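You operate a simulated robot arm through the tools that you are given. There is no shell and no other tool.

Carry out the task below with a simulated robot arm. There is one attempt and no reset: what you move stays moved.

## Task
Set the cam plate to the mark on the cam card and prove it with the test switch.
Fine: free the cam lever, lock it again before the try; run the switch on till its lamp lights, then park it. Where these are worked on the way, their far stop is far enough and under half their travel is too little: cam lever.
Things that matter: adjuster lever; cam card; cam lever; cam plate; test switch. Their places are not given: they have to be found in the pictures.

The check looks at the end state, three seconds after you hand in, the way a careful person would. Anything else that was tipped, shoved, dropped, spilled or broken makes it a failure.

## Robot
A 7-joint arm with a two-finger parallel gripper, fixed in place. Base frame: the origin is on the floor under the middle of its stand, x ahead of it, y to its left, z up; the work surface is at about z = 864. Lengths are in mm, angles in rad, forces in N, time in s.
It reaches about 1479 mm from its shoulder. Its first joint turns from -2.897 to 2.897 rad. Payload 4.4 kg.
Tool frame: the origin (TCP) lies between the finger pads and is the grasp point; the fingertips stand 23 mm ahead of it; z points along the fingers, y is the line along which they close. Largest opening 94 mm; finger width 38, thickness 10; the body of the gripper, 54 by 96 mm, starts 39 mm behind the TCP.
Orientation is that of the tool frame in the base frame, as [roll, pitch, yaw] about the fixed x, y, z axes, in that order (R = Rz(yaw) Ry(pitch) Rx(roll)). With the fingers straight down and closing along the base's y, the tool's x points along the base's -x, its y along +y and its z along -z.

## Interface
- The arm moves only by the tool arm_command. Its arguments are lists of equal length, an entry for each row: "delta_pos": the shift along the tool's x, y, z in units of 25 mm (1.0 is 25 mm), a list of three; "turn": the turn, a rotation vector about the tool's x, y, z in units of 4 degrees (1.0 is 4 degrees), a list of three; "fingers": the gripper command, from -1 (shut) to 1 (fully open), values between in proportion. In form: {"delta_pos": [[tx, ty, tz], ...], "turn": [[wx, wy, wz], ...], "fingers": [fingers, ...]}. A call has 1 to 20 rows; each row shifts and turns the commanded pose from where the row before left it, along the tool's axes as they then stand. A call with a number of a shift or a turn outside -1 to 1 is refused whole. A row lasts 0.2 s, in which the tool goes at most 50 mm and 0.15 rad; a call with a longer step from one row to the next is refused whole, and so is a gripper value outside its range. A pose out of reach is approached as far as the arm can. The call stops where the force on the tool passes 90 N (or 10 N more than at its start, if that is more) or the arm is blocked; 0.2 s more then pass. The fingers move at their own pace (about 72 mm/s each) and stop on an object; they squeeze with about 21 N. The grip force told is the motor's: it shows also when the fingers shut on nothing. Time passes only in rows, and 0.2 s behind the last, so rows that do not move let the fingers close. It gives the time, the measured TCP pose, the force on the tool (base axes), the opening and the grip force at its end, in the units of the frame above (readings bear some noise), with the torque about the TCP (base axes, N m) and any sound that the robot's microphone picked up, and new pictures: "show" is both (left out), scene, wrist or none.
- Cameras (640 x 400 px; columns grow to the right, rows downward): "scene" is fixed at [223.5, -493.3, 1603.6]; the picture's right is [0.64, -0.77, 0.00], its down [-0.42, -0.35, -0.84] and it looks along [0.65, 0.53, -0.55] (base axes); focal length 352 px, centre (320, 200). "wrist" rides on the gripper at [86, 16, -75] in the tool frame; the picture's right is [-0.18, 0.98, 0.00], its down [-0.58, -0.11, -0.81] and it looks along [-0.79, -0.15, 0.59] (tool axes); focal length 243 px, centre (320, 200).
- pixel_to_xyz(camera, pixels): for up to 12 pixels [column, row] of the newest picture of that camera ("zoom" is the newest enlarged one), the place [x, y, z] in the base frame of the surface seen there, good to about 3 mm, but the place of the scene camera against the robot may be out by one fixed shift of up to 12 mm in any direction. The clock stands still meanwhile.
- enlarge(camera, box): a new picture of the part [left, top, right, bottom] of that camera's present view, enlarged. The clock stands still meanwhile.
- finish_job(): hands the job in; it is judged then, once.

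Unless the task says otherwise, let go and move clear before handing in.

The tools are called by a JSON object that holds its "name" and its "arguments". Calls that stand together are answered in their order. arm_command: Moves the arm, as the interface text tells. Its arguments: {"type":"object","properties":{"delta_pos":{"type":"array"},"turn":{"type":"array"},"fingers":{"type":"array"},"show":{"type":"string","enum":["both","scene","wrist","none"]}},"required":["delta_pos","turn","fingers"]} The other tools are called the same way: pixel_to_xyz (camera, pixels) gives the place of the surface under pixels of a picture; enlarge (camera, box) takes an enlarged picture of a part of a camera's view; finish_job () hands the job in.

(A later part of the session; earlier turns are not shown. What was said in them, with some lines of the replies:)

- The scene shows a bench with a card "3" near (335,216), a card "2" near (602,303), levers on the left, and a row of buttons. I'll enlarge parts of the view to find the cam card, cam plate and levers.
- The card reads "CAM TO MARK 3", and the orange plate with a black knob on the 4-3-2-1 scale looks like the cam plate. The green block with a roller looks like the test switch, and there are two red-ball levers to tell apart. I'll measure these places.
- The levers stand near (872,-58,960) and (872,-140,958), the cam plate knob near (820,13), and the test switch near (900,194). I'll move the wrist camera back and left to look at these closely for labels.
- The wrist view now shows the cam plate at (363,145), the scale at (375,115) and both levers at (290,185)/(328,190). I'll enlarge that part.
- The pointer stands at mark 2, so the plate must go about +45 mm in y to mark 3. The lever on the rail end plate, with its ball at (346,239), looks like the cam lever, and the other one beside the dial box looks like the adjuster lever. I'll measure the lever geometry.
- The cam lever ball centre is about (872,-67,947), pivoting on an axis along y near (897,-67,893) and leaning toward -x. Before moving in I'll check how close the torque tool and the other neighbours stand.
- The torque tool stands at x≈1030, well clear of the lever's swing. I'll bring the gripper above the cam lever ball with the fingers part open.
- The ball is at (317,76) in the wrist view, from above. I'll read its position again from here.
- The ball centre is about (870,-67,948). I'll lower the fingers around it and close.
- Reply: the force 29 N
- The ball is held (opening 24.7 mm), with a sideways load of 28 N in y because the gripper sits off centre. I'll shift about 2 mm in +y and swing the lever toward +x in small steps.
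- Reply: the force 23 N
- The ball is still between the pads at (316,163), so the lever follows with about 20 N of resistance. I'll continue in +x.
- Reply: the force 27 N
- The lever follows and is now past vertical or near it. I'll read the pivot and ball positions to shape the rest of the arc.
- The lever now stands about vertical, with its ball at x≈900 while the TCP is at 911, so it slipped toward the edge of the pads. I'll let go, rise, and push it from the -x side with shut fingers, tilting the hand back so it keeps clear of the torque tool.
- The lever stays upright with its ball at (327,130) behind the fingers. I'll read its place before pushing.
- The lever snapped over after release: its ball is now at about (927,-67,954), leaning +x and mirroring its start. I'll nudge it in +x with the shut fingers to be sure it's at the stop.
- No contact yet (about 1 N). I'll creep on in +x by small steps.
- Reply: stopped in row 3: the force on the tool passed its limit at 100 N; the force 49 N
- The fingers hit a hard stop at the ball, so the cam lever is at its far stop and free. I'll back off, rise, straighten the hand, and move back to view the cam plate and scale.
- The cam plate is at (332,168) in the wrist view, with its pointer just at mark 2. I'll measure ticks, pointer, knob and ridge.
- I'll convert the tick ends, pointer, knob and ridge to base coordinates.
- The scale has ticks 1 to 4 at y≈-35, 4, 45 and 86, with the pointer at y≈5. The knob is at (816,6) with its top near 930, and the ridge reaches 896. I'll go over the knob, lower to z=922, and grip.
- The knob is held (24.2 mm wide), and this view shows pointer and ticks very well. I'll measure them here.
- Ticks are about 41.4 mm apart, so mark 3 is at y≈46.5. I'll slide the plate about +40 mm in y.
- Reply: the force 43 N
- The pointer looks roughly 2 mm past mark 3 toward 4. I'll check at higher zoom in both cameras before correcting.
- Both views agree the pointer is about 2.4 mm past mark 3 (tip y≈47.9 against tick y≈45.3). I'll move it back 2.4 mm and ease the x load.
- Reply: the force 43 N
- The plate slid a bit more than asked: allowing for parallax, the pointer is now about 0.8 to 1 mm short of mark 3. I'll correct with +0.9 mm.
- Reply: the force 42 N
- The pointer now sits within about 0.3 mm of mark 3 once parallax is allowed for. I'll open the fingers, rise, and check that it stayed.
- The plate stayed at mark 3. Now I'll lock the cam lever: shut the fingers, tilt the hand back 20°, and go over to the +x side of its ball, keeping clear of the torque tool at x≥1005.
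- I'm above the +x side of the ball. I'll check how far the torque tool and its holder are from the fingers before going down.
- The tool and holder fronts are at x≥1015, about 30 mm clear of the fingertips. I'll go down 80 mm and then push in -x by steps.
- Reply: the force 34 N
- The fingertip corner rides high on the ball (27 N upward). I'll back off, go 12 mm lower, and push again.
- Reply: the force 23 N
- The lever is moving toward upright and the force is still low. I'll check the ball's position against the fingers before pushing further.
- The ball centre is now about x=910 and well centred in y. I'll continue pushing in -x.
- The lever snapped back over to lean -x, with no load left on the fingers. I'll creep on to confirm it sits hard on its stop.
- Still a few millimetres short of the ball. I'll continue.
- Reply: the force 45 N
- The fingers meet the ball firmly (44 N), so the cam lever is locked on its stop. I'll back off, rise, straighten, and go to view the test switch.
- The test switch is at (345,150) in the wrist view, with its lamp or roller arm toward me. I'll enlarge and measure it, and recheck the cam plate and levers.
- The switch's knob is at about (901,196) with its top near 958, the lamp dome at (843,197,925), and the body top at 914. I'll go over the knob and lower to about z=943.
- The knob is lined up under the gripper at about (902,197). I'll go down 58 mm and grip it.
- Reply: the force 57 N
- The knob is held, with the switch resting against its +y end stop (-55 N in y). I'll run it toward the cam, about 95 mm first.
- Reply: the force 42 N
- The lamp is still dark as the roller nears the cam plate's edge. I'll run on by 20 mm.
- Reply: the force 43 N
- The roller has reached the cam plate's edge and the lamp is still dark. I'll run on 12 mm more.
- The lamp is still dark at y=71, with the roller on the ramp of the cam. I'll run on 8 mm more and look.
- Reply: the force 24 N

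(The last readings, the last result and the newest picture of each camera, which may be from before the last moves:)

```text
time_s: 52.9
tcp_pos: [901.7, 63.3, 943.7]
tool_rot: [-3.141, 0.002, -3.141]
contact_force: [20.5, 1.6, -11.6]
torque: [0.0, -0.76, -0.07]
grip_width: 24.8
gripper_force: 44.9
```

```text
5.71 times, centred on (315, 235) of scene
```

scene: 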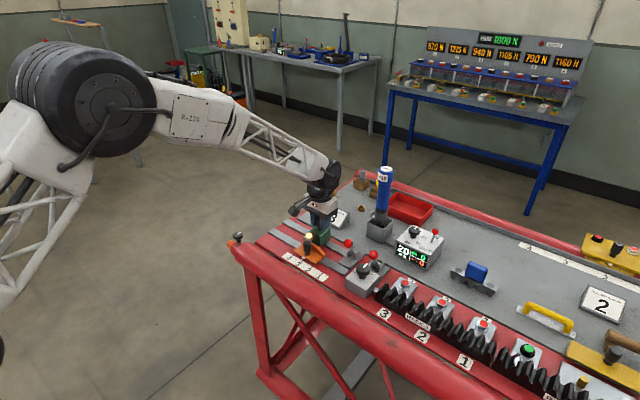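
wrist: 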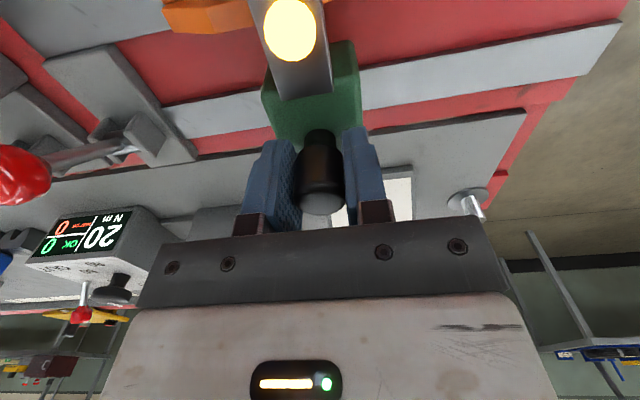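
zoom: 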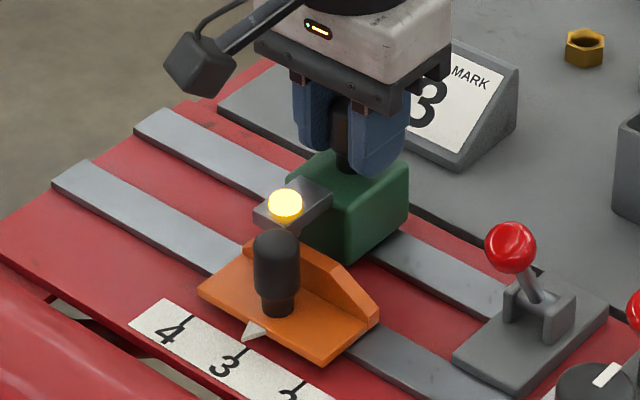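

The lamp is lit at (290,30) in the wrist view and at (310,230) in the scene. I'll hold a moment, then run the switch back to its parked start position.

{"name": "arm_command", "arguments": {"delta_pos": [[0, 0, 0], [0, 0, 0], [0, 0.2, 0], [0, 0.4, 0], [0, 0.4, 0], [0, 0.4, 0], [0, 0.4, 0], [0, 0.4, 0], [0, 0.4, 0], [0, 0.4, 0], [0, 0.4, 0], [0, 0.4, 0], [0, 0.4, 0], [0, 0.4, 0], [0, 0.4, 0], [0, 0.2, 0], [0, 0.12, 0], [0, 0, 0]], "turn": [[0, 0, 0], [0, 0, 0], [0, 0, 0], [0, 0, 0], [0, 0, 0], [0, 0, 0], [0, 0, 0], [0, 0, 0], [0, 0, 0], [0, 0, 0], [0, 0, 0], [0, 0, 0], [0, 0, 0], [0, 0, 0], [0, 0, 0], [0, 0, 0], [0, 0, 0], [0, 0, 0]], "fingers": [-1, -1, -1, -1, -1, -1, -1, -1, -1, -1, -1, -1, -1, -1, -1, -1, -1, -1]}}

{"name": "enlarge", "arguments": {"camera": "scene", "box": [255, 190, 345, 280]}}

```text
time_s: 56.7
tcp_pos: [902.0, 195.2, 943.9]
tool_rot: [-3.141, 0.001, -3.141]
contact_force: [8.3, -11.3, 14.8]
torque: [-0.17, 0.09, -0.09]
grip_width: 24.7
gripper_force: 45.4
```

scene: 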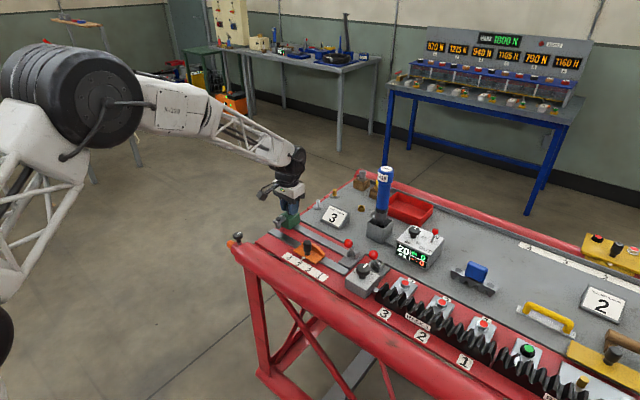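
wrist: 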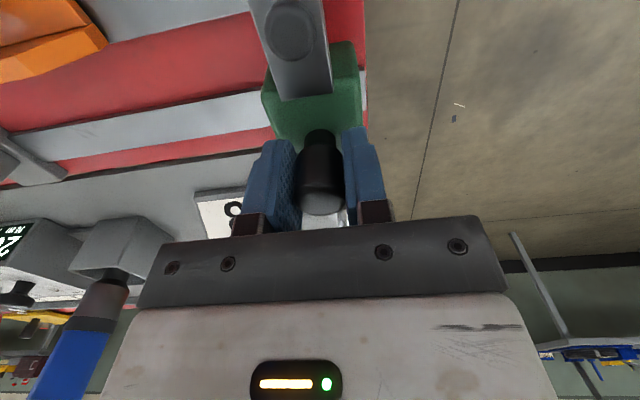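

```text
4.44 times, centred on (300, 235) of scene
```

zoom: 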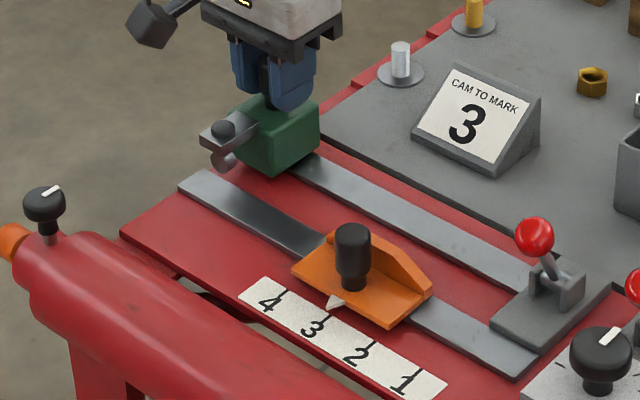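

The switch is back at its start (y=195.2, with a slight push from the stop) and the lamp is off again. I'll nudge it on to the stop, let go, rise and move clear.

{"name": "arm_command", "arguments": {"delta_pos": [[0, 0.05, 0], [0, 0, 0], [0, -0.03, 0], [0, 0, 0], [0, 0, 0], [0, 0, 0], [0, 0, -0.6], [0, 0, -0.8], [0, 0, -0.9], [0, 0, -0.9], [0.8, 0, -0.5], [0.8, 0, -0.5], [0.8, 0, -0.5], [0.8, 0, -0.5], [0.8, 0, 0], [0.8, 0, 0], [0, 0, 0]], "turn": [[0, 0, 0], [0, 0, 0], [0, 0, 0], [0, 0, 0], [0, 0, 0], [0, 0, 0], [0, 0, 0], [0, 0, 0], [0, 0, 0], [0, 0, 0], [0, 0, 0], [0, 0, 0], [0, 0, 0], [0, 0, 0], [0, 0, 0], [0, 0, 0], [0, 0, 0]], "fingers": [-1, -1, -1, 0, 0, 0, 0, 0, 0, 0, 0, 0, 0, 0, 0, 0, 0]}}

{"name": "enlarge", "arguments": {"camera": "scene", "box": [255, 190, 395, 290]}}

{"name": "enlarge", "arguments": {"camera": "scene", "box": [275, 240, 335, 285]}}

```text
time_s: 60.3
tcp_pos: [786.1, 194.7, 1073.8]
tool_rot: [-3.141, 0.0, -3.141]
contact_force: [0.4, -0.7, 0.5]
torque: [0.01, 0.02, 0.0]
grip_width: 47.0
gripper_force: 0.1
```

scene: 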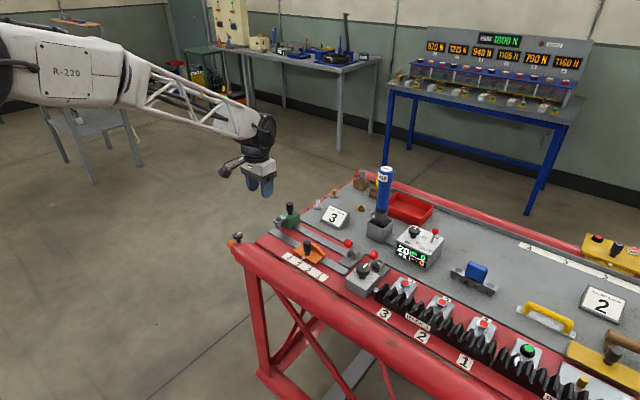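
wrist: 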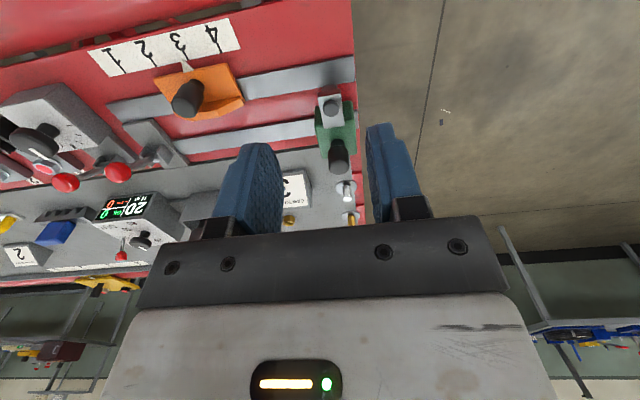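

```text
4.00 times, centred on (325, 240) of scene
```

zoom: 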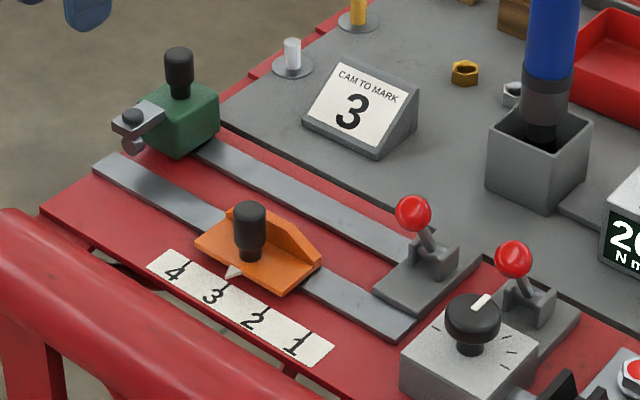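

```text
8.89 times, centred on (305, 262) of scene
```

zoom: 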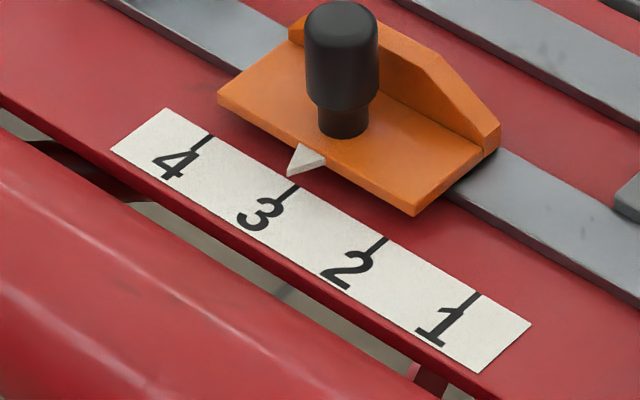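

The pointer is still at mark 3, both levers lean -x as at the start, the switch is parked with its lamp off, and nothing else has moved. The arm is clear, so I'm handing in.

{"name": "finish_job", "arguments": {}}

```text
The job is handed in.
```

The cam plate is set to mark 3, the mark on the cam card, and the test switch proved it: its lamp lit.

- **Cam lever:** I pushed it to its far stop to free the plate. Before the try I returned it and checked it sat hard against its locked stop.
- **Cam plate:** the pointer sits within about 0.5 mm of mark 3, judged from both cameras. It did not shift when I let go or during the test.
- **Test switch:** I ran it toward the cam until the lamp lit. Then I brought it back to its starting end stop, where the lamp went off again.
- **Everything else:** the last pictures show nothing else moved. I left the adjuster lever alone, and the arm was clear when I handed in.

I took the lever on the rail-end plate to be the cam lever from its position, because I saw no label on it. The plate slid after I threw that lever, which fits.
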